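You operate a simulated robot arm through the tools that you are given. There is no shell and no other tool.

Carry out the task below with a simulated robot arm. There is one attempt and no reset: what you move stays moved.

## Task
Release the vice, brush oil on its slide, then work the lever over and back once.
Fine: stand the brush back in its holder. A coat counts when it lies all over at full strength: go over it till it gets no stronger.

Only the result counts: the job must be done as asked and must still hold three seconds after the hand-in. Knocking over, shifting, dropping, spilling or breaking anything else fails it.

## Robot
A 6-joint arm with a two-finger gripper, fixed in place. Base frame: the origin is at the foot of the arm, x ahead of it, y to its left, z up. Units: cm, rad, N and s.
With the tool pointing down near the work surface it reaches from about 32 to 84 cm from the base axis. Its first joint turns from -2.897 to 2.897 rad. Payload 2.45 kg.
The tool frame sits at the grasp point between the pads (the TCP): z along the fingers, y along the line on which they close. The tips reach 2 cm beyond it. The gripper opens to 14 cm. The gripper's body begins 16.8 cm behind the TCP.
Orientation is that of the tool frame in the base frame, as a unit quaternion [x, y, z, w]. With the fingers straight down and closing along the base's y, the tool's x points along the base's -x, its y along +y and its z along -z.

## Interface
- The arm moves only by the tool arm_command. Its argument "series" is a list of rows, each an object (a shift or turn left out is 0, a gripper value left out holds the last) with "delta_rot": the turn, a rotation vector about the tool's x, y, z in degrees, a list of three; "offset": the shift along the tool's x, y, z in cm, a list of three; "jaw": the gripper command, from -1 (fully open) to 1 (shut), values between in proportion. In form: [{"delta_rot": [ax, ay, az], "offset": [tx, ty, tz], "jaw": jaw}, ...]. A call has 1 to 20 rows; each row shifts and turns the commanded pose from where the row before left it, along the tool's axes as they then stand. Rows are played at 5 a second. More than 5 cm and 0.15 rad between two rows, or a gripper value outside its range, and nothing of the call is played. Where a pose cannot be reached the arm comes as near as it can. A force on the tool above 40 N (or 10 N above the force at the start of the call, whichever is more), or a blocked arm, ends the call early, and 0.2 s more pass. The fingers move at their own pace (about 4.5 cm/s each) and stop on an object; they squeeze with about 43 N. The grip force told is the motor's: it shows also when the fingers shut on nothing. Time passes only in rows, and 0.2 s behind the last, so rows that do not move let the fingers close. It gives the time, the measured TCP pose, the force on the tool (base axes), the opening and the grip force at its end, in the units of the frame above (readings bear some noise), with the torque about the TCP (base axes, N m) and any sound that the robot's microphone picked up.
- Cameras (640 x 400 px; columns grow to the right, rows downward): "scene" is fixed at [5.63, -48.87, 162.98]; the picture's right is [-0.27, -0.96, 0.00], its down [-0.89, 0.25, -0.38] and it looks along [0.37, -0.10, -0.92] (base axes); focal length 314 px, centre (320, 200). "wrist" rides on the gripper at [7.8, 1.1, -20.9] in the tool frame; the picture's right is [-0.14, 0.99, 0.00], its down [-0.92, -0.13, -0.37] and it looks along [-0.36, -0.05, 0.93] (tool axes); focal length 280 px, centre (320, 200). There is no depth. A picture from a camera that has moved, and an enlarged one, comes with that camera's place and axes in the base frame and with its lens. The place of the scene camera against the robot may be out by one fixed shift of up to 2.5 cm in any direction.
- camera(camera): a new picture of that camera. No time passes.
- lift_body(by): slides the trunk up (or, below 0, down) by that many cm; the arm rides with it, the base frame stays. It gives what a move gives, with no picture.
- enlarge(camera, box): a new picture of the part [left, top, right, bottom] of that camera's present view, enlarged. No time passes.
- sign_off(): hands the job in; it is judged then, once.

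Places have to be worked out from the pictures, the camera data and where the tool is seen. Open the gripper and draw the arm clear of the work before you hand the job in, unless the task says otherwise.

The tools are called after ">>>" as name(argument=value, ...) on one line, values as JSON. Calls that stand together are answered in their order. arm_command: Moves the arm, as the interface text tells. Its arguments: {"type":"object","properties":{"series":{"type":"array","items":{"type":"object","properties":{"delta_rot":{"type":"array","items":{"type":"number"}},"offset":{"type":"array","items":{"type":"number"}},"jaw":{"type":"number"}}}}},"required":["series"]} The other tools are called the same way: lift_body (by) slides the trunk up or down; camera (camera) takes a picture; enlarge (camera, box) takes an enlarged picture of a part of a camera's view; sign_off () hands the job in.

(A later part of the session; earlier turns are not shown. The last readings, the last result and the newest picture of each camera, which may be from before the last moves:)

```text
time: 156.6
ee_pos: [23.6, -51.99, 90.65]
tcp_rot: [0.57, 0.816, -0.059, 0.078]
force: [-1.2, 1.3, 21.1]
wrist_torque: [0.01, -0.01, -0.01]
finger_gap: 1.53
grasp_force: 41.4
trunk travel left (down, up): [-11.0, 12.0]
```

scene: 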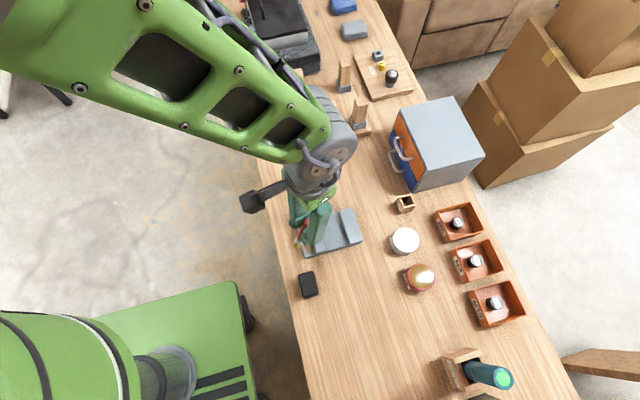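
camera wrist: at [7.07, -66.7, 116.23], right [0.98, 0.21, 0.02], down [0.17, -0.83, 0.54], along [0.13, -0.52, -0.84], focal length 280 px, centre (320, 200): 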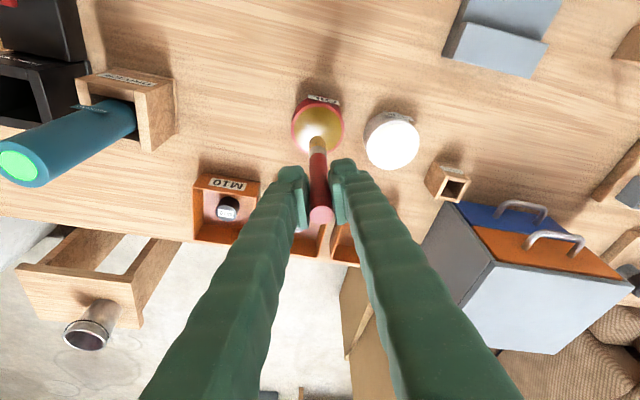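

Contact at 21 N. I'll ease up a touch and run a three-pass zigzag from y -51.95 toward the jaw.

>>> arm_command(series=[{"offset": [-0.01, 0, -0.06]}, {"offset": [-0.608, 1.69, 0.106]}, {"offset": [-0.608, 1.69, 0.106]}, {"offset": [-0.608, 1.69, 0.106]}, {"offset": [-0.608, 1.69, 0.106]}, {"offset": [-0.608, 1.69, 0.106]}, {"offset": [-0.37, -0.138, 0.072]}, {"offset": [0.608, -1.69, -0.106]}, {"offset": [0.608, -1.69, -0.106]}, {"offset": [0.608, -1.69, -0.106]}, {"offset": [0.608, -1.69, -0.106]}, {"offset": [0.608, -1.69, -0.106]}, {"offset": [-0.37, -0.138, 0.072]}, {"offset": [-0.608, 1.69, 0.106]}, {"offset": [-0.608, 1.69, 0.106]}, {"offset": [-0.608, 1.69, 0.106]}, {"offset": [-0.608, 1.69, 0.106]}, {"offset": [-0.608, 1.69, 0.106]}, {"offset": [0, 0, 0]}])

>>> arm_command(series=[{"offset": [-0.33, -0.13, 0.12]}, {"offset": [0.608, -1.69, -0.106]}, {"offset": [0.608, -1.69, -0.106]}, {"offset": [0.608, -1.69, -0.106]}, {"offset": [0.608, -1.69, -0.106]}, {"offset": [0.608, -1.69, -0.106]}, {"offset": [-0.608, 1.69, 0.106]}, {"offset": [-0.608, 1.69, 0.106]}, {"offset": [-0.608, 1.69, 0.106]}, {"offset": [-0.608, 1.69, 0.106]}, {"offset": [-0.608, 1.69, 0.106]}, {"offset": [0.92, 0.34, -0.18]}, {"offset": [0.608, -1.69, -0.106]}, {"offset": [0.608, -1.69, -0.106]}, {"offset": [0.608, -1.69, -0.106]}, {"offset": [0.608, -1.69, -0.106]}, {"offset": [0.608, -1.69, -0.106]}, {"offset": [0, 0, 0]}])

```text
time: 160.6
ee_pos: [32.56, -52.74, 90.74]
tcp_rot: [0.57, 0.816, -0.057, 0.076]
force: [-5.0, 2.7, 1.0]
wrist_torque: [0.2, 0.44, 0.02]
finger_gap: 1.53
grasp_force: 41.4
trunk travel left (down, up): [-11.0, 12.0]
```

```text
time: 164.4
ee_pos: [23.59, -52.1, 90.67]
tcp_rot: [0.57, 0.816, -0.058, 0.077]
force: [0.3, 0.2, -0.7]
wrist_torque: [-0.01, -0.02, -0.02]
finger_gap: 1.54
grasp_force: 41.3
trunk travel left (down, up): [-11.0, 12.0]
```

Back at the left end. I'll lift to the reference view and compare the coat.

>>> arm_command(series=[{"offset": [-0.07, -1.65, -3.87]}, {"offset": [-0.07, -1.65, -3.87]}, {"offset": [0.25, 0.1, -0.15]}, {"offset": [0, 0, 0]}])

>>> enlarge(camera="wrist", box=[340, 112, 410, 156])

>>> enlarge(camera="wrist", box=[270, 100, 370, 220])

```text
time: 165.4
ee_pos: [20.02, -51.73, 98.39]
tcp_rot: [0.57, 0.816, -0.058, 0.077]
force: [0.3, 0.3, -0.3]
wrist_torque: [0.0, 0.01, -0.02]
finger_gap: 1.54
grasp_force: 41.2
trunk travel left (down, up): [-11.0, 12.0]
```

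```text
9.09 times, centred on (375, 134) of wrist
camera zoom: at [17.1, -40.32, 117.49], right [0.98, 0.21, 0.02], down [0.17, -0.83, 0.54], along [0.13, -0.52, -0.84], focal length 2549 px, centre (-180, 800)
```

zoom: 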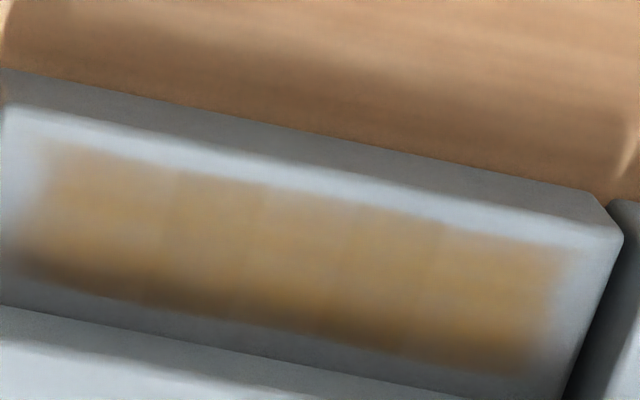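

```text
3.33 times, centred on (320, 160) of wrist
camera zoom: at [17.1, -40.32, 117.49], right [0.98, 0.21, 0.02], down [0.17, -0.83, 0.54], along [0.13, -0.52, -0.84], focal length 935 px, centre (320, 333)
```

zoom: 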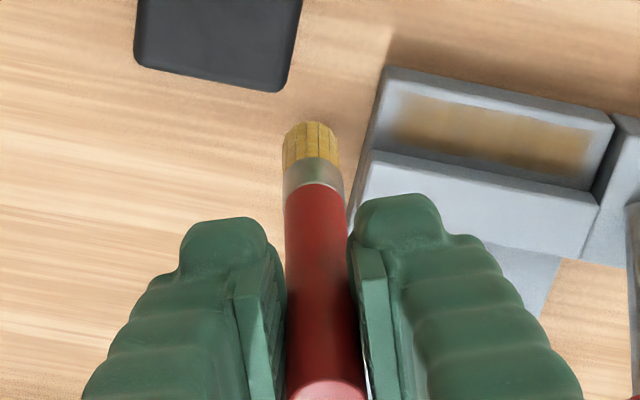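

The coat looks saturated and even (re-oiling brought no change). Now to return the brush: I'll tilt about 2.5° further outward for reach margin and travel to an intermediate point in front of the holder.

>>> arm_command(series=[{"delta_rot": [0, -2.5, 0]}, {"offset": [-4.21, -0.18, 0.69]}, {"offset": [-4.21, -0.18, 0.69]}, {"offset": [-4.21, -0.18, 0.69]}, {"offset": [-4.21, -0.18, 0.69]}, {"offset": [-4.21, -0.18, 0.69]}, {"offset": [0, 0, 0]}])

>>> camera(camera="wrist")

>>> enlarge(camera="wrist", box=[270, 100, 390, 220])

```text
time: 167.0
ee_pos: [26.69, -72.03, 99.85]
tcp_rot: [0.569, 0.814, -0.07, 0.094]
force: [0.3, 0.1, -0.7]
wrist_torque: [0.01, -0.03, 0.02]
finger_gap: 1.56
grasp_force: 41.5
trunk travel left (down, up): [-11.0, 12.0]
```

```text
taken
camera wrist: at [23.39, -59.91, 118.35], right [0.98, 0.21, 0.03], down [0.16, -0.8, 0.57], along [0.14, -0.56, -0.82], focal length 280 px, centre (320, 200)
```

wrist: 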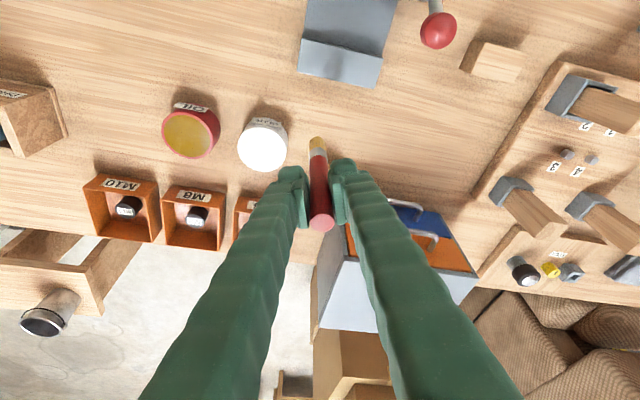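

```text
3.33 times, centred on (330, 160) of wrist
camera zoom: at [23.39, -59.91, 118.35], right [0.98, 0.21, 0.03], down [0.16, -0.8, 0.57], along [0.14, -0.56, -0.82], focal length 935 px, centre (287, 333)
```

zoom: 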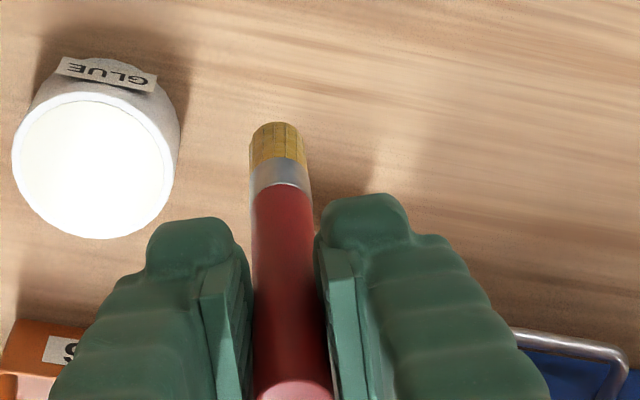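

The holder is hidden under the hand here. I'll advance to about 3 cm short of the holder at z 99.5 and look again.

>>> arm_command(series=[{"offset": [-2.32, -0.1, 0.66]}, {"offset": [-2.32, -0.1, 0.66]}, {"offset": [-2.32, -0.1, 0.66]}, {"offset": [0, 0, 0]}])

>>> enlarge(camera="wrist", box=[270, 90, 370, 220])

>>> enlarge(camera="scene", box=[370, 150, 450, 220])

```text
time: 168.0
ee_pos: [28.63, -78.92, 99.64]
tcp_rot: [0.569, 0.814, -0.069, 0.094]
force: [0.2, 0.6, 0.1]
wrist_torque: [0.03, 0.03, 0.0]
finger_gap: 1.55
grasp_force: 41.7
trunk travel left (down, up): [-11.0, 12.0]
```

```text
3.08 times, centred on (320, 155) of wrist
camera zoom: at [25.49, -66.76, 118.12], right [0.98, 0.21, 0.03], down [0.16, -0.8, 0.57], along [0.14, -0.56, -0.82], focal length 863 px, centre (320, 338)
```

zoom: 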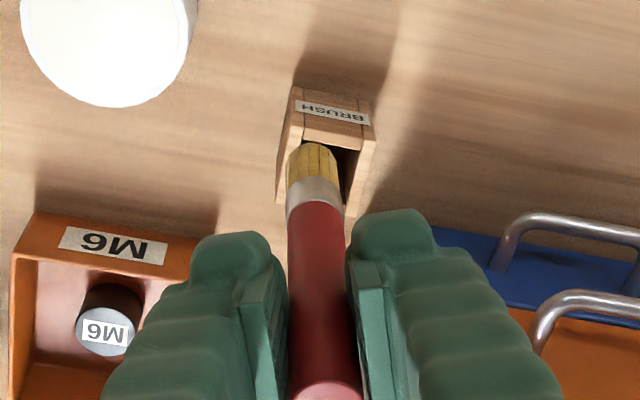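

```text
5.71 times, centred on (410, 185) of scene
camera zoom: at [5.63, -48.87, 162.98], right [-0.27, -0.96, 0.0], down [-0.89, 0.25, -0.38], along [0.37, -0.1, -0.92], focal length 1795 px, centre (-194, 286)
```

zoom: 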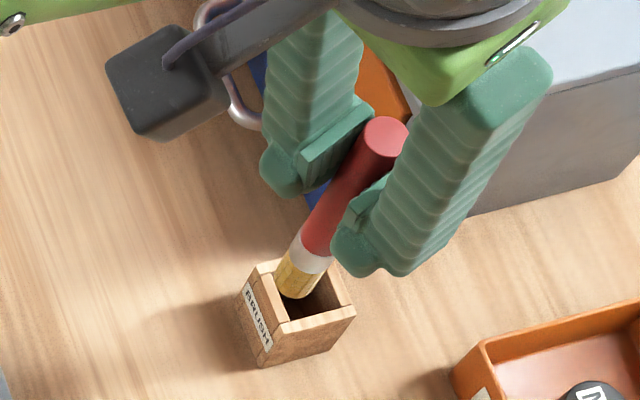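

Both views show the holder just ahead of the brush tip. I'll zoom in further on the holder to fix the hole's centre.

>>> enlarge(camera="wrist", box=[300, 110, 345, 165])

>>> enlarge(camera="scene", box=[392, 178, 428, 216])

```text
7.27 times, centred on (322, 138) of wrist
camera zoom: at [25.49, -66.76, 118.12], right [0.98, 0.21, 0.03], down [0.16, -0.8, 0.57], along [0.14, -0.56, -0.82], focal length 2039 px, centre (302, 654)
```

zoom: 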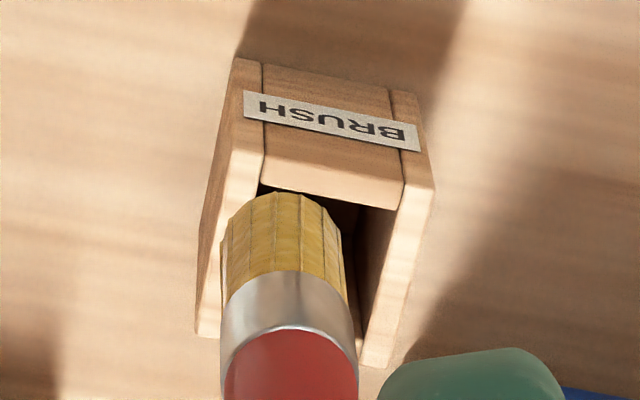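

```text
10.53 times, centred on (410, 197) of scene
camera zoom: at [5.63, -48.87, 162.98], right [-0.27, -0.96, 0.0], down [-0.89, 0.25, -0.38], along [0.37, -0.1, -0.92], focal length 3306 px, centre (-627, 232)
```

zoom: 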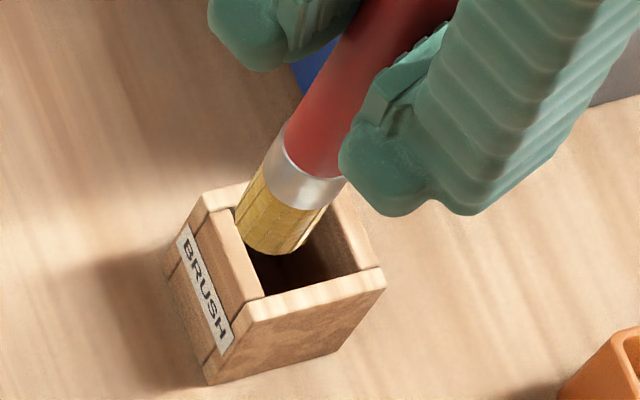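

The hole centre works out to (30.0, -82.05) with the rim near z 82.6; the brush tip is at about (28.65, -79.2, 88.4). I'll move over the hole with the tip about 2 cm above the rim and re-check.

>>> arm_command(series=[{"offset": [-0.85, 0.1, 0.5]}, {"offset": [-0.85, 0.1, 0.5]}, {"offset": [-0.56, 0.1, 3.24]}, {"offset": [0, 0, 0]}])

>>> enlarge(camera="wrist", box=[295, 100, 350, 170])

>>> enlarge(camera="scene", box=[392, 178, 428, 216])

```text
time: 169.0
ee_pos: [30.08, -81.85, 95.96]
tcp_rot: [0.57, 0.813, -0.071, 0.095]
force: [0.1, -0.5, 0.0]
wrist_torque: [0.07, -0.01, 0.0]
finger_gap: 1.52
grasp_force: 41.6
trunk travel left (down, up): [-11.0, 12.0]
```

```text
5.71 times, centred on (322, 135) of wrist
camera zoom: at [26.8, -69.68, 114.56], right [0.98, 0.21, 0.03], down [0.16, -0.8, 0.57], along [0.14, -0.56, -0.82], focal length 1602 px, centre (306, 571)
```

zoom: 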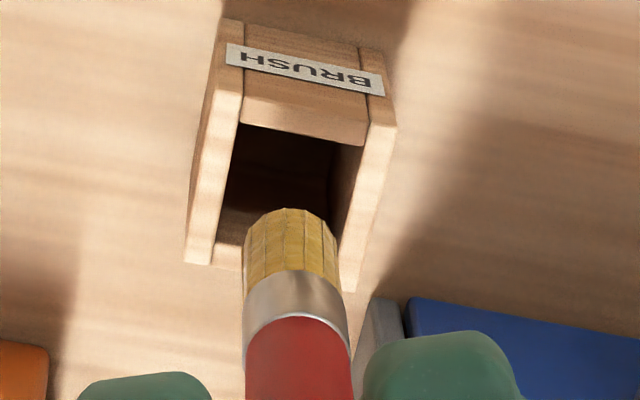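

```text
10.53 times, centred on (410, 197) of scene
camera zoom: at [5.63, -48.87, 162.98], right [-0.27, -0.96, 0.0], down [-0.89, 0.25, -0.38], along [0.37, -0.1, -0.92], focal length 3306 px, centre (-627, 232)
```

zoom: 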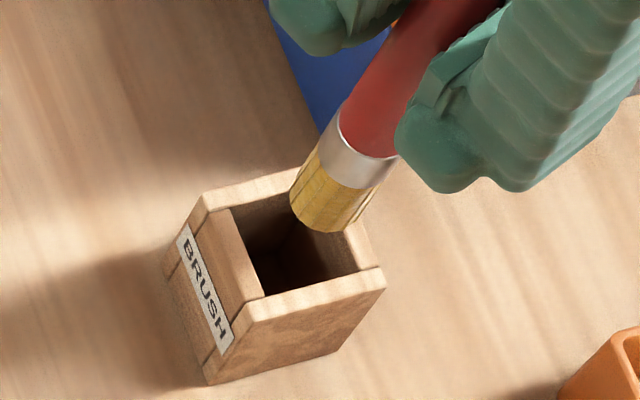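

The tip is centred within about 0.15 cm over the hole (about 2.5 cm wide, bristles 1.8). I'll nudge 0.15 cm inward and lower the trunk 3 cm to enter, then check.

>>> arm_command(series=[{"offset": [0.166, 0, -0.04]}, {"offset": [0, 0, 0]}])

>>> lift_body(by=-3)

>>> enlarge(camera="wrist", box=[295, 100, 350, 170])

>>> enlarge(camera="scene", box=[392, 178, 428, 216])

```text
time: 169.6
ee_pos: [30.0, -81.67, 96.05]
tcp_rot: [0.569, 0.814, -0.07, 0.094]
force: [-0.1, -0.3, 0.6]
wrist_torque: [-0.01, 0.0, 0.01]
finger_gap: 1.53
grasp_force: 41.4
trunk travel left (down, up): [-11.0, 12.0]
```

```text
time: 170.4
ee_pos: [30.06, -81.55, 93.11]
tcp_rot: [0.569, 0.814, -0.071, 0.094]
force: [-0.2, 0.4, 0.3]
wrist_torque: [-0.01, -0.02, 0.02]
finger_gap: 1.54
grasp_force: 41.5
trunk travel left (down, up): [-8.0, 15.0]
```

```text
5.71 times, centred on (322, 135) of wrist
camera zoom: at [26.76, -69.48, 111.58], right [0.98, 0.21, 0.03], down [0.16, -0.8, 0.57], along [0.14, -0.56, -0.82], focal length 1602 px, centre (306, 571)
```

zoom: 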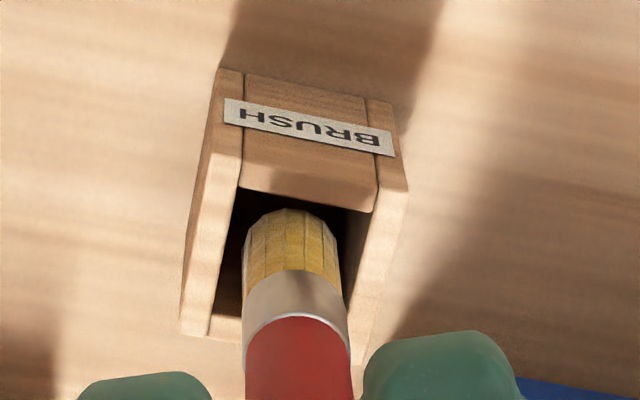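

```text
10.53 times, centred on (410, 197) of scene
camera zoom: at [5.63, -48.87, 162.98], right [-0.27, -0.96, 0.0], down [-0.89, 0.25, -0.38], along [0.37, -0.1, -0.92], focal length 3306 px, centre (-627, 232)
```

zoom: 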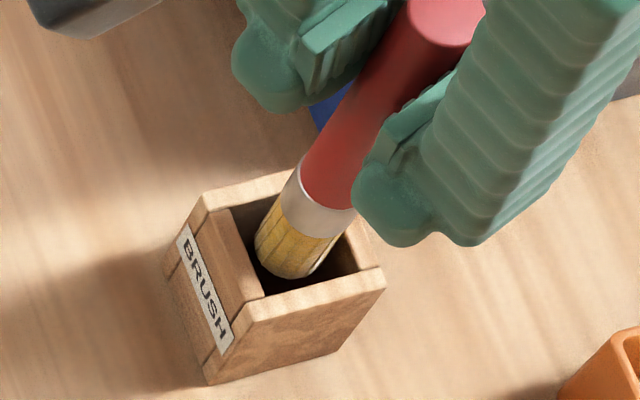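

The bristles have entered the hole with clearance all round and no side force. I'll lower another 3.8 cm.

>>> lift_body(by=-3.8)

>>> enlarge(camera="wrist", box=[280, 90, 370, 200])

>>> enlarge(camera="scene", box=[385, 165, 435, 216])

```text
time: 171.2
ee_pos: [29.92, -81.6, 89.21]
tcp_rot: [0.569, 0.814, -0.071, 0.095]
force: [1.0, 0.4, 0.9]
wrist_torque: [0.01, -0.02, 0.0]
finger_gap: 1.54
grasp_force: 41.1
trunk travel left (down, up): [-4.2, 18.8]
```

```text
3.64 times, centred on (325, 145) of wrist
camera zoom: at [26.76, -69.48, 107.78], right [0.98, 0.21, 0.03], down [0.16, -0.8, 0.57], along [0.14, -0.56, -0.82], focal length 1020 px, centre (302, 400)
```

zoom: 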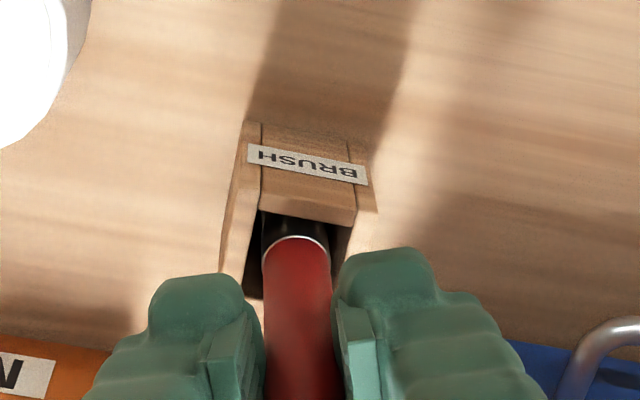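

```text
7.84 times, centred on (410, 190) of scene
camera zoom: at [5.63, -48.87, 162.98], right [-0.27, -0.96, 0.0], down [-0.89, 0.25, -0.38], along [0.37, -0.1, -0.92], focal length 2463 px, centre (-386, 274)
```

zoom: 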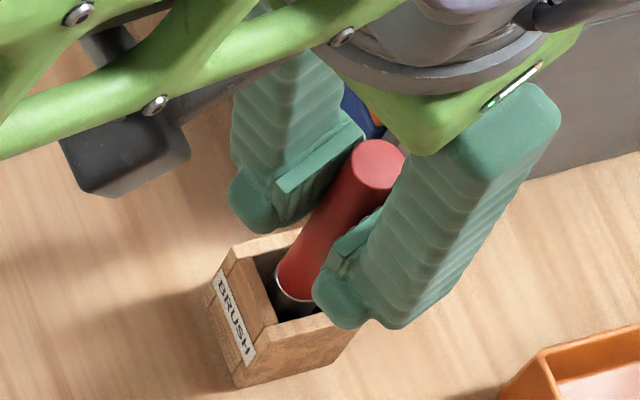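

It's at z 89.2 with no force; the bottom should be about 0.4 cm further. I'll lower 0.35 and read.

>>> lift_body(by=-0.35)

```text
time: 171.7
ee_pos: [29.96, -81.57, 89.0]
tcp_rot: [0.57, 0.814, -0.071, 0.094]
force: [-0.1, -0.5, -0.5]
wrist_torque: [-0.02, -0.02, 0.02]
finger_gap: 1.54
grasp_force: 41.5
trunk travel left (down, up): [-3.8, 19.2]
```

Still no contact; lower another 0.25.

>>> lift_body(by=-0.25)

```text
time: 172.3
ee_pos: [29.98, -81.64, 88.67]
tcp_rot: [0.569, 0.814, -0.07, 0.094]
force: [-0.6, 0.9, -0.3]
wrist_torque: [-0.01, -0.01, 0.0]
finger_gap: 1.52
grasp_force: 41.5
trunk travel left (down, up): [-3.6, 19.4]
```

No force at 88.7 yet. Another 0.2 down.

>>> lift_body(by=-0.2)

```text
time: 172.8
ee_pos: [30.01, -81.69, 88.53]
tcp_rot: [0.569, 0.814, -0.071, 0.095]
force: [-0.6, 1.9, 8.8]
wrist_torque: [0.09, 0.04, 0.0]
finger_gap: 1.54
grasp_force: 40.6
trunk travel left (down, up): [-3.4, 19.6]
```

The brush now rests on the holder floor (9 N). I'll open the fingers to about 5 cm to release it.

>>> arm_command(series=[{"jaw": 0.6}, {"jaw": 0.3}, {"jaw": 0.3}, {"jaw": 0.3}, {"jaw": 0.3}])

>>> enlarge(camera="wrist", box=[260, 90, 390, 220])

>>> enlarge(camera="scene", box=[385, 165, 435, 216])

```text
time: 174.0
ee_pos: [29.91, -81.69, 88.43]
tcp_rot: [0.569, 0.814, -0.069, 0.094]
force: [-0.1, 0.1, -0.1]
wrist_torque: [0.06, -0.01, 0.02]
finger_gap: 4.88
grasp_force: 0.1
trunk travel left (down, up): [-3.4, 19.6]
```

```text
3.08 times, centred on (325, 155) of wrist
camera zoom: at [26.77, -69.49, 106.94], right [0.98, 0.21, 0.03], down [0.16, -0.8, 0.57], along [0.14, -0.56, -0.82], focal length 863 px, centre (305, 338)
```

zoom: 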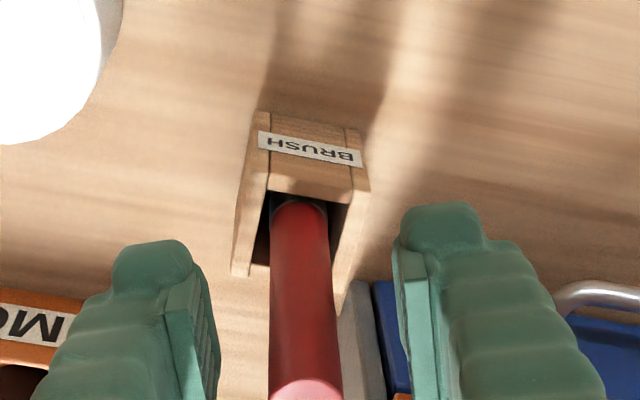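

```text
7.84 times, centred on (410, 190) of scene
camera zoom: at [5.63, -48.87, 162.98], right [-0.27, -0.96, 0.0], down [-0.89, 0.25, -0.38], along [0.37, -0.1, -0.92], focal length 2463 px, centre (-386, 274)
```

zoom: 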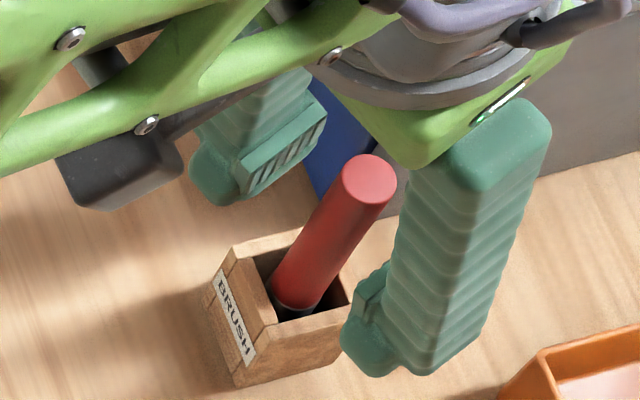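

The brush is standing freely in its holder. I'll withdraw straight up with the trunk by 10 cm.

>>> lift_body(by=10)

>>> camera(camera="wrist")

>>> enlarge(camera="scene", box=[370, 150, 450, 220])

```text
time: 175.3
ee_pos: [30.02, -81.74, 98.39]
tcp_rot: [0.569, 0.814, -0.069, 0.094]
force: [-0.3, -0.5, -0.1]
wrist_torque: [0.0, 0.01, -0.02]
finger_gap: 4.9
grasp_force: 0.0
trunk travel left (down, up): [-13.4, 9.6]
```

```text
taken
camera wrist: at [26.77, -69.49, 116.89], right [0.98, 0.21, 0.03], down [0.16, -0.8, 0.57], along [0.14, -0.56, -0.82], focal length 280 px, centre (320, 200)
```

wrist: 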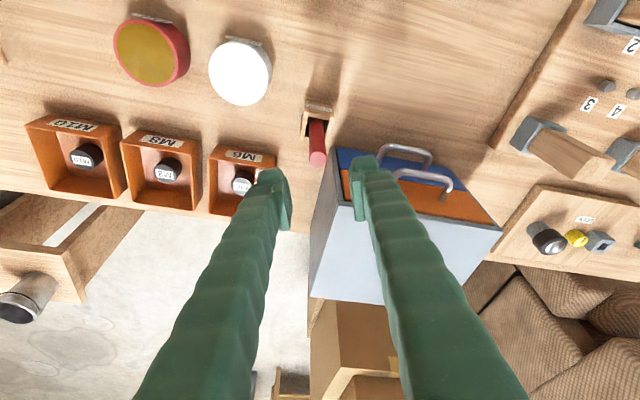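

```text
5.71 times, centred on (410, 185) of scene
camera zoom: at [5.63, -48.87, 162.98], right [-0.27, -0.96, 0.0], down [-0.89, 0.25, -0.38], along [0.37, -0.1, -0.92], focal length 1795 px, centre (-194, 286)
```

zoom: 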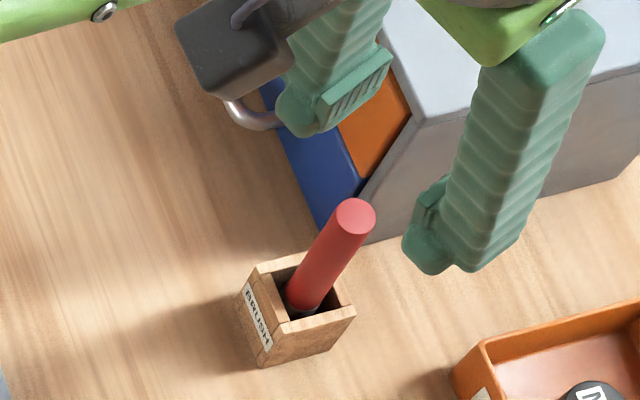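

The brush stands steadily. Now for the lever: I'll draw inward gently first, then straighten the tool.

>>> arm_command(series=[{"offset": [1.46, 0, -0.35]}, {"offset": [2.43, 0, -0.78]}, {"offset": [2.92, 0, -1.2]}, {"offset": [2.92, 0, -1.2]}, {"offset": [0, 0, 0], "jaw": 1}, {"offset": [0, 0, 0]}])

```text
time: 176.7
ee_pos: [26.51, -71.93, 99.66]
tcp_rot: [0.569, 0.814, -0.07, 0.095]
force: [0.1, 0.8, 0.4]
wrist_torque: [0.02, 0.0, 0.03]
finger_gap: 0.0
grasp_force: 2.9
trunk travel left (down, up): [-13.4, 9.6]
```

Clear of the holder. I'll level the tool (13.5°) and yaw it back 70° so the flat finger face will push along y, all at z about 100.

>>> arm_command(series=[{"delta_rot": [0, 6.75, 0]}, {"delta_rot": [0, 6.75, 0]}, {"delta_rot": [0, 0, -7.8]}, {"delta_rot": [0, 0, -7.8]}, {"delta_rot": [0, 0, -7.8]}, {"delta_rot": [0, 0, -7.8]}, {"delta_rot": [0, 0, -7.8]}, {"delta_rot": [0, 0, -7.8]}, {"delta_rot": [0, 0, -7.8]}, {"delta_rot": [0, 0, -7.8]}, {"delta_rot": [0, 0, -7.6]}, {"offset": [0, 0, 0]}])

>>> lift_body(by=1.6)

>>> camera(camera="wrist")

```text
time: 179.3
ee_pos: [26.36, -71.96, 99.65]
tcp_rot: [-0.001, 1.0, -0.001, -0.003]
force: [0.8, 0.0, 0.5]
wrist_torque: [0.01, -0.01, -0.03]
finger_gap: 0.03
grasp_force: 29.0
trunk travel left (down, up): [-13.4, 9.6]
```

```text
time: 179.9
ee_pos: [26.37, -72.0, 101.27]
tcp_rot: [-0.001, 1.0, 0.0, -0.004]
force: [-0.4, 0.2, -0.3]
wrist_torque: [0.03, -0.03, 0.0]
finger_gap: 0.01
grasp_force: 29.1
trunk travel left (down, up): [-15.0, 8.0]
```

```text
taken
camera wrist: at [18.7, -70.86, 122.16], right [0.14, 0.99, 0.0], down [0.92, -0.13, 0.36], along [0.36, -0.05, -0.93], focal length 280 px, centre (320, 200)
```

wrist: 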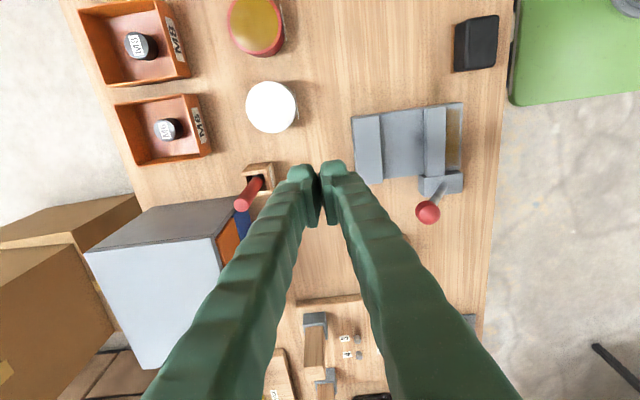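

The tool is vertical and back at yaw 0. I'll go to (34.6, -64.5) and descend to z 89, on the -y side of the ball.

>>> arm_command(series=[{"offset": [-2.73, 2.5, 0]}, {"offset": [-2.73, 2.5, 0]}, {"offset": [-2.73, 2.5, 0]}, {"offset": [0, 0, 4.05]}, {"offset": [0, 0, 4.05]}, {"offset": [0, 0, 4.05]}, {"offset": [0, 0, 0]}])

>>> camera(camera="wrist")

>>> enlarge(camera="scene", box=[240, 160, 400, 260])

```text
time: 181.5
ee_pos: [34.54, -64.52, 88.93]
tcp_rot: [0.0, 1.0, -0.001, -0.004]
force: [0.1, 0.0, -0.3]
wrist_torque: [0.02, -0.02, 0.0]
finger_gap: 0.0
grasp_force: 29.6
trunk travel left (down, up): [-15.0, 8.0]
```

```text
taken
camera wrist: at [26.76, -63.35, 109.91], right [0.14, 0.99, 0.0], down [0.92, -0.13, 0.36], along [0.36, -0.05, -0.93], focal length 280 px, centre (320, 200)
```

wrist: 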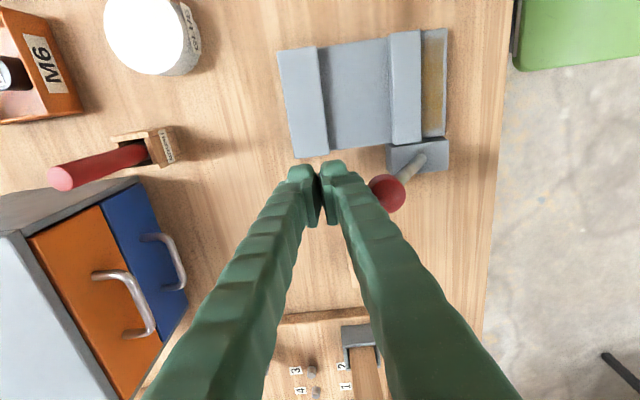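

```text
4.00 times, centred on (320, 210) of scene
camera zoom: at [5.63, -48.87, 162.98], right [-0.27, -0.96, 0.0], down [-0.89, 0.25, -0.38], along [0.37, -0.1, -0.92], focal length 1256 px, centre (320, 160)
```

zoom: 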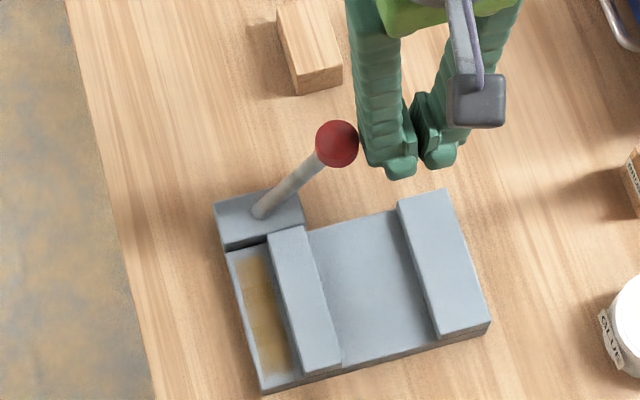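

The scene view shows the oil strip clearly. Before moving the lever I'll inspect its evenness from here.

>>> enlarge(camera="scene", box=[292, 214, 328, 260])

>>> enlarge(camera="wrist", box=[380, 15, 460, 150])

```text
8.70 times, centred on (310, 237) of scene
camera zoom: at [5.63, -48.87, 162.98], right [-0.27, -0.96, 0.0], down [-0.89, 0.25, -0.38], along [0.37, -0.1, -0.92], focal length 2731 px, centre (407, -122)
```

zoom: 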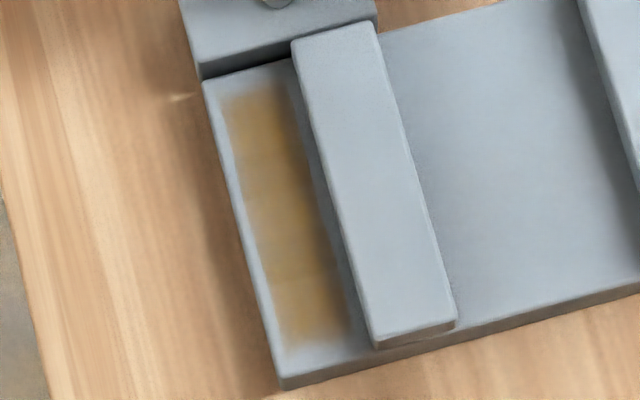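

```text
2.96 times, centred on (420, 82) of wrist
camera zoom: at [26.76, -63.35, 109.91], right [0.14, 0.99, 0.0], down [0.92, -0.13, 0.36], along [0.36, -0.05, -0.93], focal length 831 px, centre (24, 548)
```

zoom: 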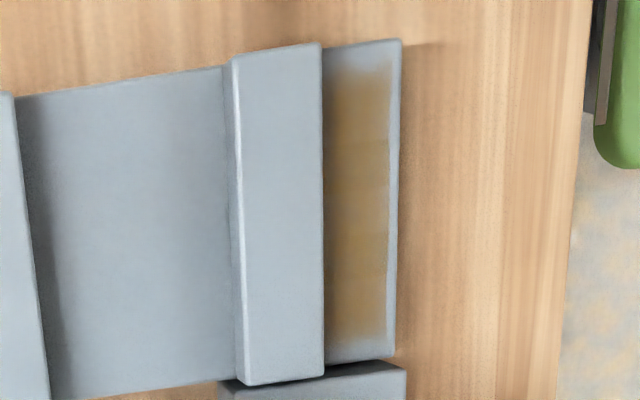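

There might be a slightly paler band in the middle of the strip. I'll zoom in more to judge.

>>> enlarge(camera="wrist", box=[410, 30, 460, 140])

>>> enlarge(camera="scene", box=[300, 222, 322, 258])

```text
3.64 times, centred on (435, 85) of wrist
camera zoom: at [26.76, -63.35, 109.91], right [0.14, 0.99, 0.0], down [0.92, -0.13, 0.36], along [0.36, -0.05, -0.93], focal length 1020 px, centre (-98, 618)
```

zoom: 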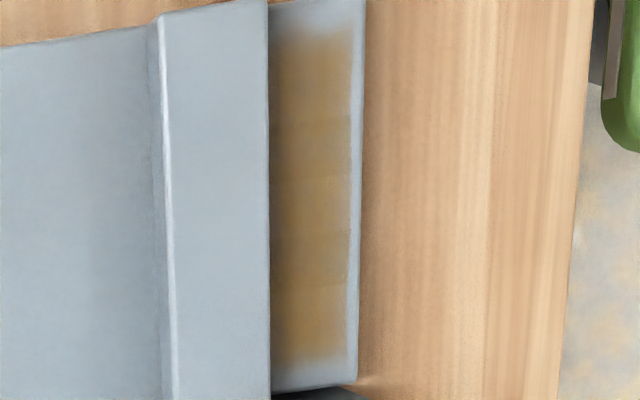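

```text
11.11 times, centred on (311, 240) of scene
camera zoom: at [5.63, -48.87, 162.98], right [-0.27, -0.96, 0.0], down [-0.89, 0.25, -0.38], along [0.37, -0.1, -0.92], focal length 3490 px, centre (420, -244)
```

zoom: 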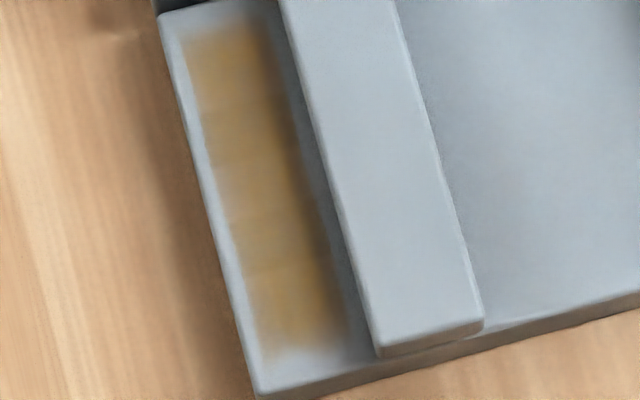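

The rear side of the strip, near the middle, looks a shade greyer. A tighter zoom to be sure.

>>> enlarge(camera="scene", box=[303, 224, 321, 240])

>>> enlarge(camera="scene", box=[303, 238, 321, 254])

>>> enlarge(camera="wrist", box=[418, 70, 452, 110])

```text
16.00 times, centred on (312, 232) of scene
camera zoom: at [5.63, -48.87, 162.98], right [-0.27, -0.96, 0.0], down [-0.89, 0.25, -0.38], along [0.37, -0.1, -0.92], focal length 5025 px, centre (448, -312)
```

zoom: 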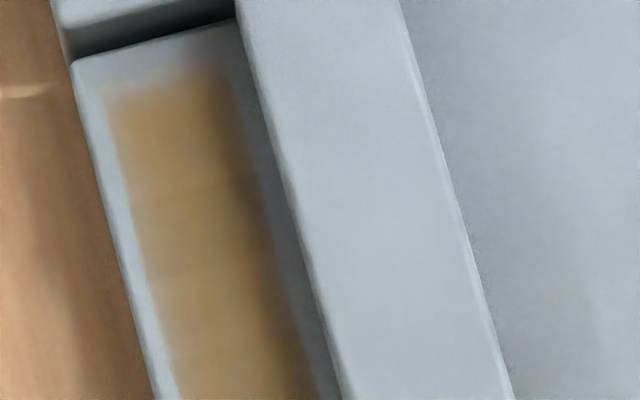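

```text
16.00 times, centred on (312, 246) of scene
camera zoom: at [5.63, -48.87, 162.98], right [-0.27, -0.96, 0.0], down [-0.89, 0.25, -0.38], along [0.37, -0.1, -0.92], focal length 5025 px, centre (448, -536)
```

zoom: 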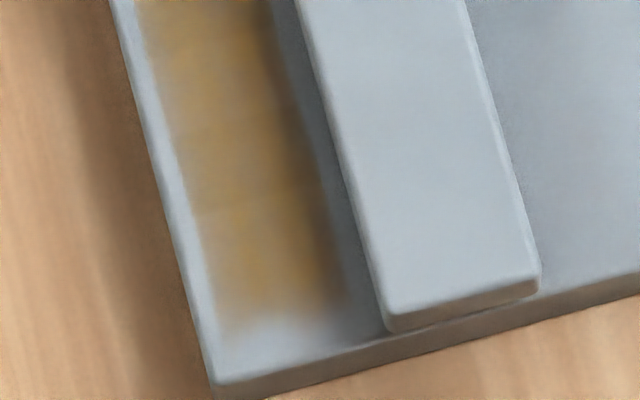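

```text
10.00 times, centred on (435, 90) of wrist
camera zoom: at [26.76, -63.35, 109.91], right [0.14, 0.99, 0.0], down [0.92, -0.13, 0.36], along [0.36, -0.05, -0.93], focal length 2804 px, centre (-830, 1300)
```

zoom: 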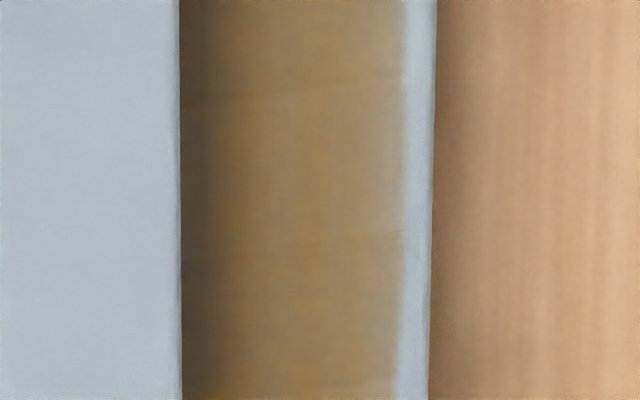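

Two views hint that one cell near x 28 on the rear side is a shade paler. I'll compare all thirds of the strip at the same magnification.

>>> enlarge(camera="wrist", box=[414, 28, 454, 78])

>>> enlarge(camera="wrist", box=[414, 58, 454, 108])

>>> enlarge(camera="wrist", box=[414, 90, 454, 140])

```text
8.00 times, centred on (434, 53) of wrist
camera zoom: at [26.76, -63.35, 109.91], right [0.14, 0.99, 0.0], down [0.92, -0.13, 0.36], along [0.36, -0.05, -0.93], focal length 2243 px, centre (-592, 1376)
```

zoom: 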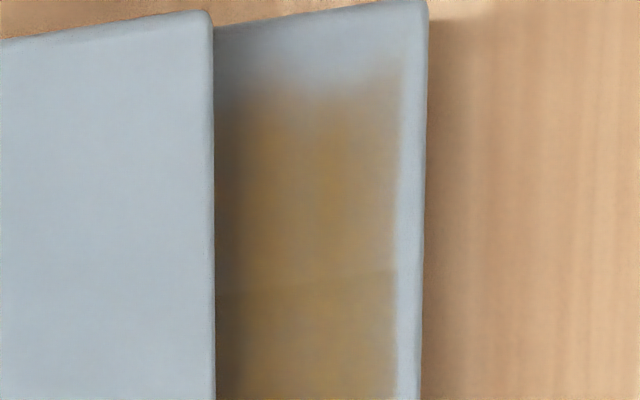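

```text
8.00 times, centred on (434, 83) of wrist
camera zoom: at [26.76, -63.35, 109.91], right [0.14, 0.99, 0.0], down [0.92, -0.13, 0.36], along [0.36, -0.05, -0.93], focal length 2243 px, centre (-592, 1136)
```

zoom: 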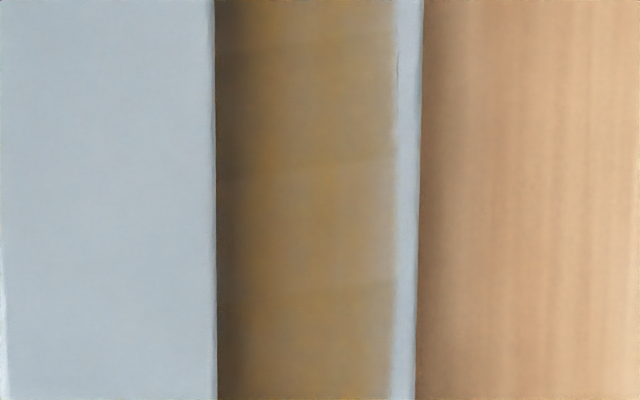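

```text
8.00 times, centred on (434, 115) of wrist
camera zoom: at [26.76, -63.35, 109.91], right [0.14, 0.99, 0.0], down [0.92, -0.13, 0.36], along [0.36, -0.05, -0.93], focal length 2243 px, centre (-592, 880)
```

zoom: 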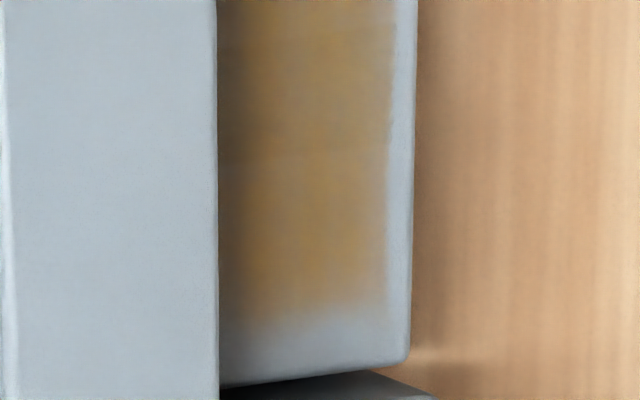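

One cell near x 28 does look slightly paler, and earlier the coat was still strengthening after many light passes, so I'll do another careful oiling session before touching the lever. I'll retreat up, and return to the brush-fetch posture with fingers part open.

>>> arm_command(series=[{"offset": [0, 0, -4.0]}, {"offset": [0, 0, -4.0]}, {"offset": [0, 0, -4.0]}, {"offset": [2.67, -2.5, 0]}, {"offset": [2.67, -2.5, 0]}, {"offset": [2.67, -2.5, 0]}, {"delta_rot": [0, 0, 7.8], "jaw": 0.3}, {"delta_rot": [0, 0, 7.8]}, {"delta_rot": [0, 0, 7.8]}, {"delta_rot": [0, 0, 7.8]}, {"delta_rot": [0, 0, 7.8]}, {"delta_rot": [0, 0, 7.8]}, {"delta_rot": [0, 0, 7.8]}, {"delta_rot": [0, 0, 7.8]}, {"delta_rot": [0, 0, 7.6]}, {"delta_rot": [0, -6.75, 0]}, {"delta_rot": [0, -6.75, 0]}, {"offset": [0, 0, 0]}])

>>> lift_body(by=-1.6)

>>> enlarge(camera="wrist", box=[240, 80, 400, 200])

```text
time: 185.3
ee_pos: [26.59, -71.99, 101.05]
tcp_rot: [0.569, 0.814, -0.07, 0.095]
force: [-0.6, -0.4, 0.0]
wrist_torque: [0.0, 0.01, -0.02]
finger_gap: 4.91
grasp_force: 0.1
trunk travel left (down, up): [-15.0, 8.0]
```

```text
time: 186.0
ee_pos: [26.64, -72.02, 99.53]
tcp_rot: [0.569, 0.814, -0.07, 0.095]
force: [0.5, 0.6, 0.1]
wrist_torque: [-0.01, 0.0, -0.03]
finger_gap: 4.88
grasp_force: 0.0
trunk travel left (down, up): [-13.4, 9.6]
```

```text
3.33 times, centred on (320, 140) of wrist
camera zoom: at [23.39, -59.82, 117.98], right [0.98, 0.21, 0.03], down [0.16, -0.8, 0.57], along [0.14, -0.56, -0.82], focal length 935 px, centre (320, 400)
```

zoom: 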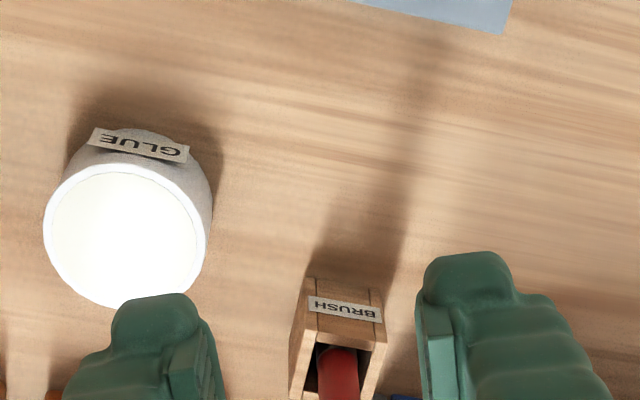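

The brush sits between the finger lines. I'll advance over it to (30.0, -81.7, 98.4) and verify the handle's place before lowering.

>>> arm_command(series=[{"offset": [-3.24, -0.05, 1.15]}, {"offset": [-3.24, -0.05, 1.15]}, {"offset": [-3.24, -0.05, 1.15]}, {"offset": [0, 0, 0]}])

>>> enlarge(camera="wrist", box=[240, 100, 400, 220])

```text
time: 187.0
ee_pos: [29.93, -81.7, 98.39]
tcp_rot: [0.569, 0.814, -0.07, 0.094]
force: [-0.3, -0.7, -0.8]
wrist_torque: [0.02, 0.0, 0.0]
finger_gap: 4.89
grasp_force: 0.0
trunk travel left (down, up): [-13.4, 9.6]
```

```text
3.33 times, centred on (320, 160) of wrist
camera zoom: at [26.75, -69.52, 116.86], right [0.98, 0.21, 0.03], down [0.16, -0.8, 0.57], along [0.14, -0.56, -0.82], focal length 935 px, centre (320, 333)
```

zoom: 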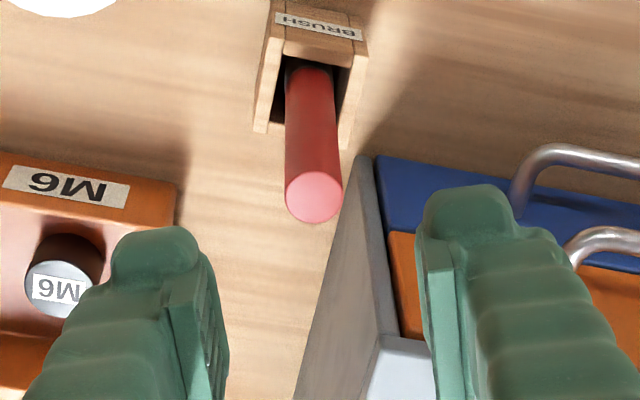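

The handle top is at (30.0, -82.1, ~91). I'll shift 0.3 cm outward and lower the trunk 9.8 cm around the handle.

>>> arm_command(series=[{"offset": [-0.31, 0, 0.07]}, {"offset": [0, 0, 0]}])

>>> lift_body(by=-9.8)

>>> enlarge(camera="wrist", box=[240, 100, 400, 220])

```text
time: 187.6
ee_pos: [30.09, -81.87, 98.36]
tcp_rot: [0.569, 0.814, -0.071, 0.094]
force: [0.0, 0.3, 0.2]
wrist_torque: [-0.01, -0.03, 0.03]
finger_gap: 4.93
grasp_force: 0.1
trunk travel left (down, up): [-13.4, 9.6]
```

```text
time: 188.9
ee_pos: [30.0, -82.06, 88.75]
tcp_rot: [0.57, 0.813, -0.07, 0.094]
force: [0.5, -0.2, 0.4]
wrist_torque: [0.01, 0.0, 0.03]
finger_gap: 4.89
grasp_force: 0.1
trunk travel left (down, up): [-3.6, 19.4]
```

```text
3.33 times, centred on (320, 160) of wrist
camera zoom: at [26.83, -69.82, 107.13], right [0.98, 0.21, 0.03], down [0.16, -0.8, 0.57], along [0.14, -0.56, -0.82], focal length 935 px, centre (320, 333)
```

zoom: 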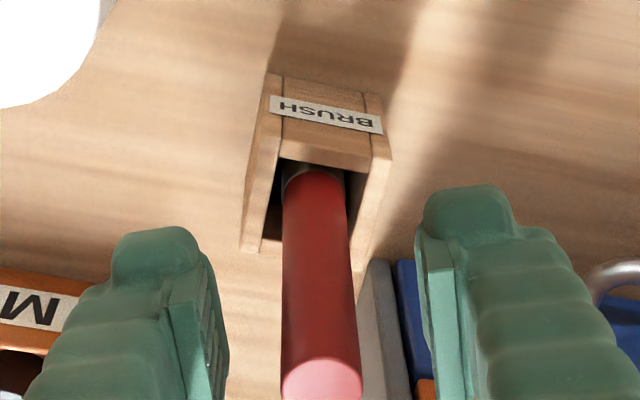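

The handle is between the pads at z 88.7. Closing to grip.

>>> arm_command(series=[{"jaw": 1}, {"jaw": 1}, {"jaw": 1}, {"jaw": 1}])

>>> lift_body(by=8.5)

>>> enlarge(camera="scene", box=[380, 150, 440, 216])

>>> enlarge(camera="wrist", box=[270, 90, 370, 220])

```text
time: 189.9
ee_pos: [30.07, -81.98, 88.59]
tcp_rot: [0.569, 0.814, -0.07, 0.094]
force: [0.0, 0.0, 0.5]
wrist_torque: [-0.02, -0.06, 0.01]
finger_gap: 1.56
grasp_force: 41.4
trunk travel left (down, up): [-3.6, 19.4]
```

```text
time: 191.1
ee_pos: [29.99, -81.98, 97.01]
tcp_rot: [0.569, 0.814, -0.069, 0.094]
force: [-0.1, 0.2, -0.7]
wrist_torque: [-0.02, 0.04, 0.02]
finger_gap: 1.52
grasp_force: 41.7
trunk travel left (down, up): [-12.1, 10.9]
```

```text
6.06 times, centred on (410, 183) of scene
camera zoom: at [5.63, -48.87, 162.98], right [-0.27, -0.96, 0.0], down [-0.89, 0.25, -0.38], along [0.37, -0.1, -0.92], focal length 1904 px, centre (-226, 303)
```

zoom: 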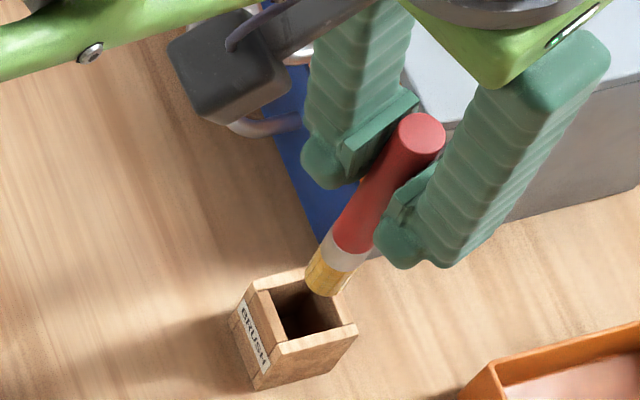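

```text
3.08 times, centred on (320, 155) of wrist
camera zoom: at [26.84, -69.84, 115.54], right [0.98, 0.21, 0.03], down [0.16, -0.8, 0.57], along [0.14, -0.56, -0.82], focal length 863 px, centre (320, 338)
```

zoom: 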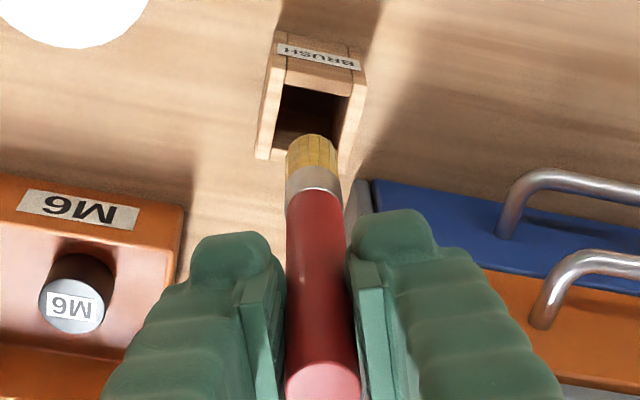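

The brush is out cleanly. I'll draw inward, then travel to above the oil pot.

>>> arm_command(series=[{"offset": [1.46, 0, -0.5]}, {"offset": [2.43, 0, -0.9]}, {"offset": [2.92, 0, -1.2]}, {"offset": [2.92, 0, -1.2]}, {"offset": [-0.03, -4.43, -0.09]}, {"offset": [-0.03, -4.43, -0.09]}, {"offset": [-0.03, -4.43, -0.09]}, {"offset": [-0.03, -4.43, -0.09]}, {"offset": [0, 0, 0]}])

>>> enlarge(camera="wrist", box=[240, 70, 400, 200])

```text
time: 193.1
ee_pos: [9.91, -78.34, 99.09]
tcp_rot: [0.569, 0.814, -0.07, 0.094]
force: [0.8, 0.3, -0.1]
wrist_torque: [0.01, 0.0, 0.02]
finger_gap: 1.53
grasp_force: 41.7
trunk travel left (down, up): [-12.1, 10.9]
```

```text
3.08 times, centred on (320, 135) of wrist
camera zoom: at [6.64, -66.15, 117.57], right [0.98, 0.21, 0.03], down [0.16, -0.8, 0.57], along [0.14, -0.56, -0.82], focal length 863 px, centre (320, 400)
```

zoom: 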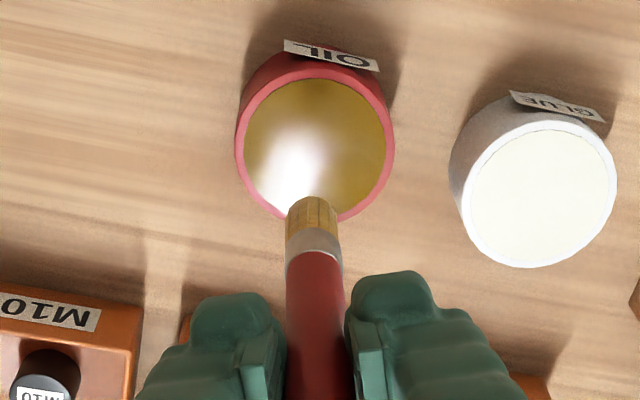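

Over the oil. I'll lower the trunk 5.7 cm (to z about 93.4), then feel for contact with small steps.

>>> lift_body(by=-5.7)

>>> arm_command(series=[{"offset": [0.15, 0, 0.15]}, {"offset": [0.05, 0, 0.18]}, {"offset": [0, 0, 0]}])

```text
time: 194.1
ee_pos: [9.89, -78.37, 93.41]
tcp_rot: [0.569, 0.814, -0.069, 0.094]
force: [-0.8, -0.3, 0.5]
wrist_torque: [0.0, 0.04, -0.03]
finger_gap: 1.56
grasp_force: 42.0
trunk travel left (down, up): [-6.4, 16.6]
```

```text
time: 194.9
ee_pos: [9.83, -78.25, 92.99]
tcp_rot: [0.568, 0.814, -0.07, 0.095]
force: [-0.7, 0.2, -0.7]
wrist_torque: [-0.03, 0.01, -0.01]
finger_gap: 1.54
grasp_force: 41.3
trunk travel left (down, up): [-6.4, 16.6]
```

Not touching yet at z 93.0. Two small steps more.

>>> arm_command(series=[{"offset": [0.03, 0, 0.12]}, {"offset": [0.03, 0, 0.12]}, {"offset": [0, 0, 0]}, {"offset": [0, 0, 0]}])

```text
time: 195.9
ee_pos: [9.81, -78.22, 92.77]
tcp_rot: [0.57, 0.813, -0.071, 0.095]
force: [0.1, 0.4, -0.4]
wrist_torque: [-0.01, 0.0, -0.02]
finger_gap: 1.55
grasp_force: 41.7
trunk travel left (down, up): [-6.4, 16.6]
```

Still free at 92.8; two more small steps.

>>> arm_command(series=[{"offset": [0.03, 0, 0.12]}, {"offset": [0.03, 0, 0.12]}, {"offset": [0, 0, 0]}, {"offset": [0, 0, 0]}])

```text
time: 196.9
ee_pos: [9.94, -78.17, 92.57]
tcp_rot: [0.569, 0.814, -0.07, 0.094]
force: [-0.3, 1.6, 5.9]
wrist_torque: [0.02, -0.02, -0.02]
finger_gap: 1.53
grasp_force: 41.6
trunk travel left (down, up): [-6.4, 16.6]
```

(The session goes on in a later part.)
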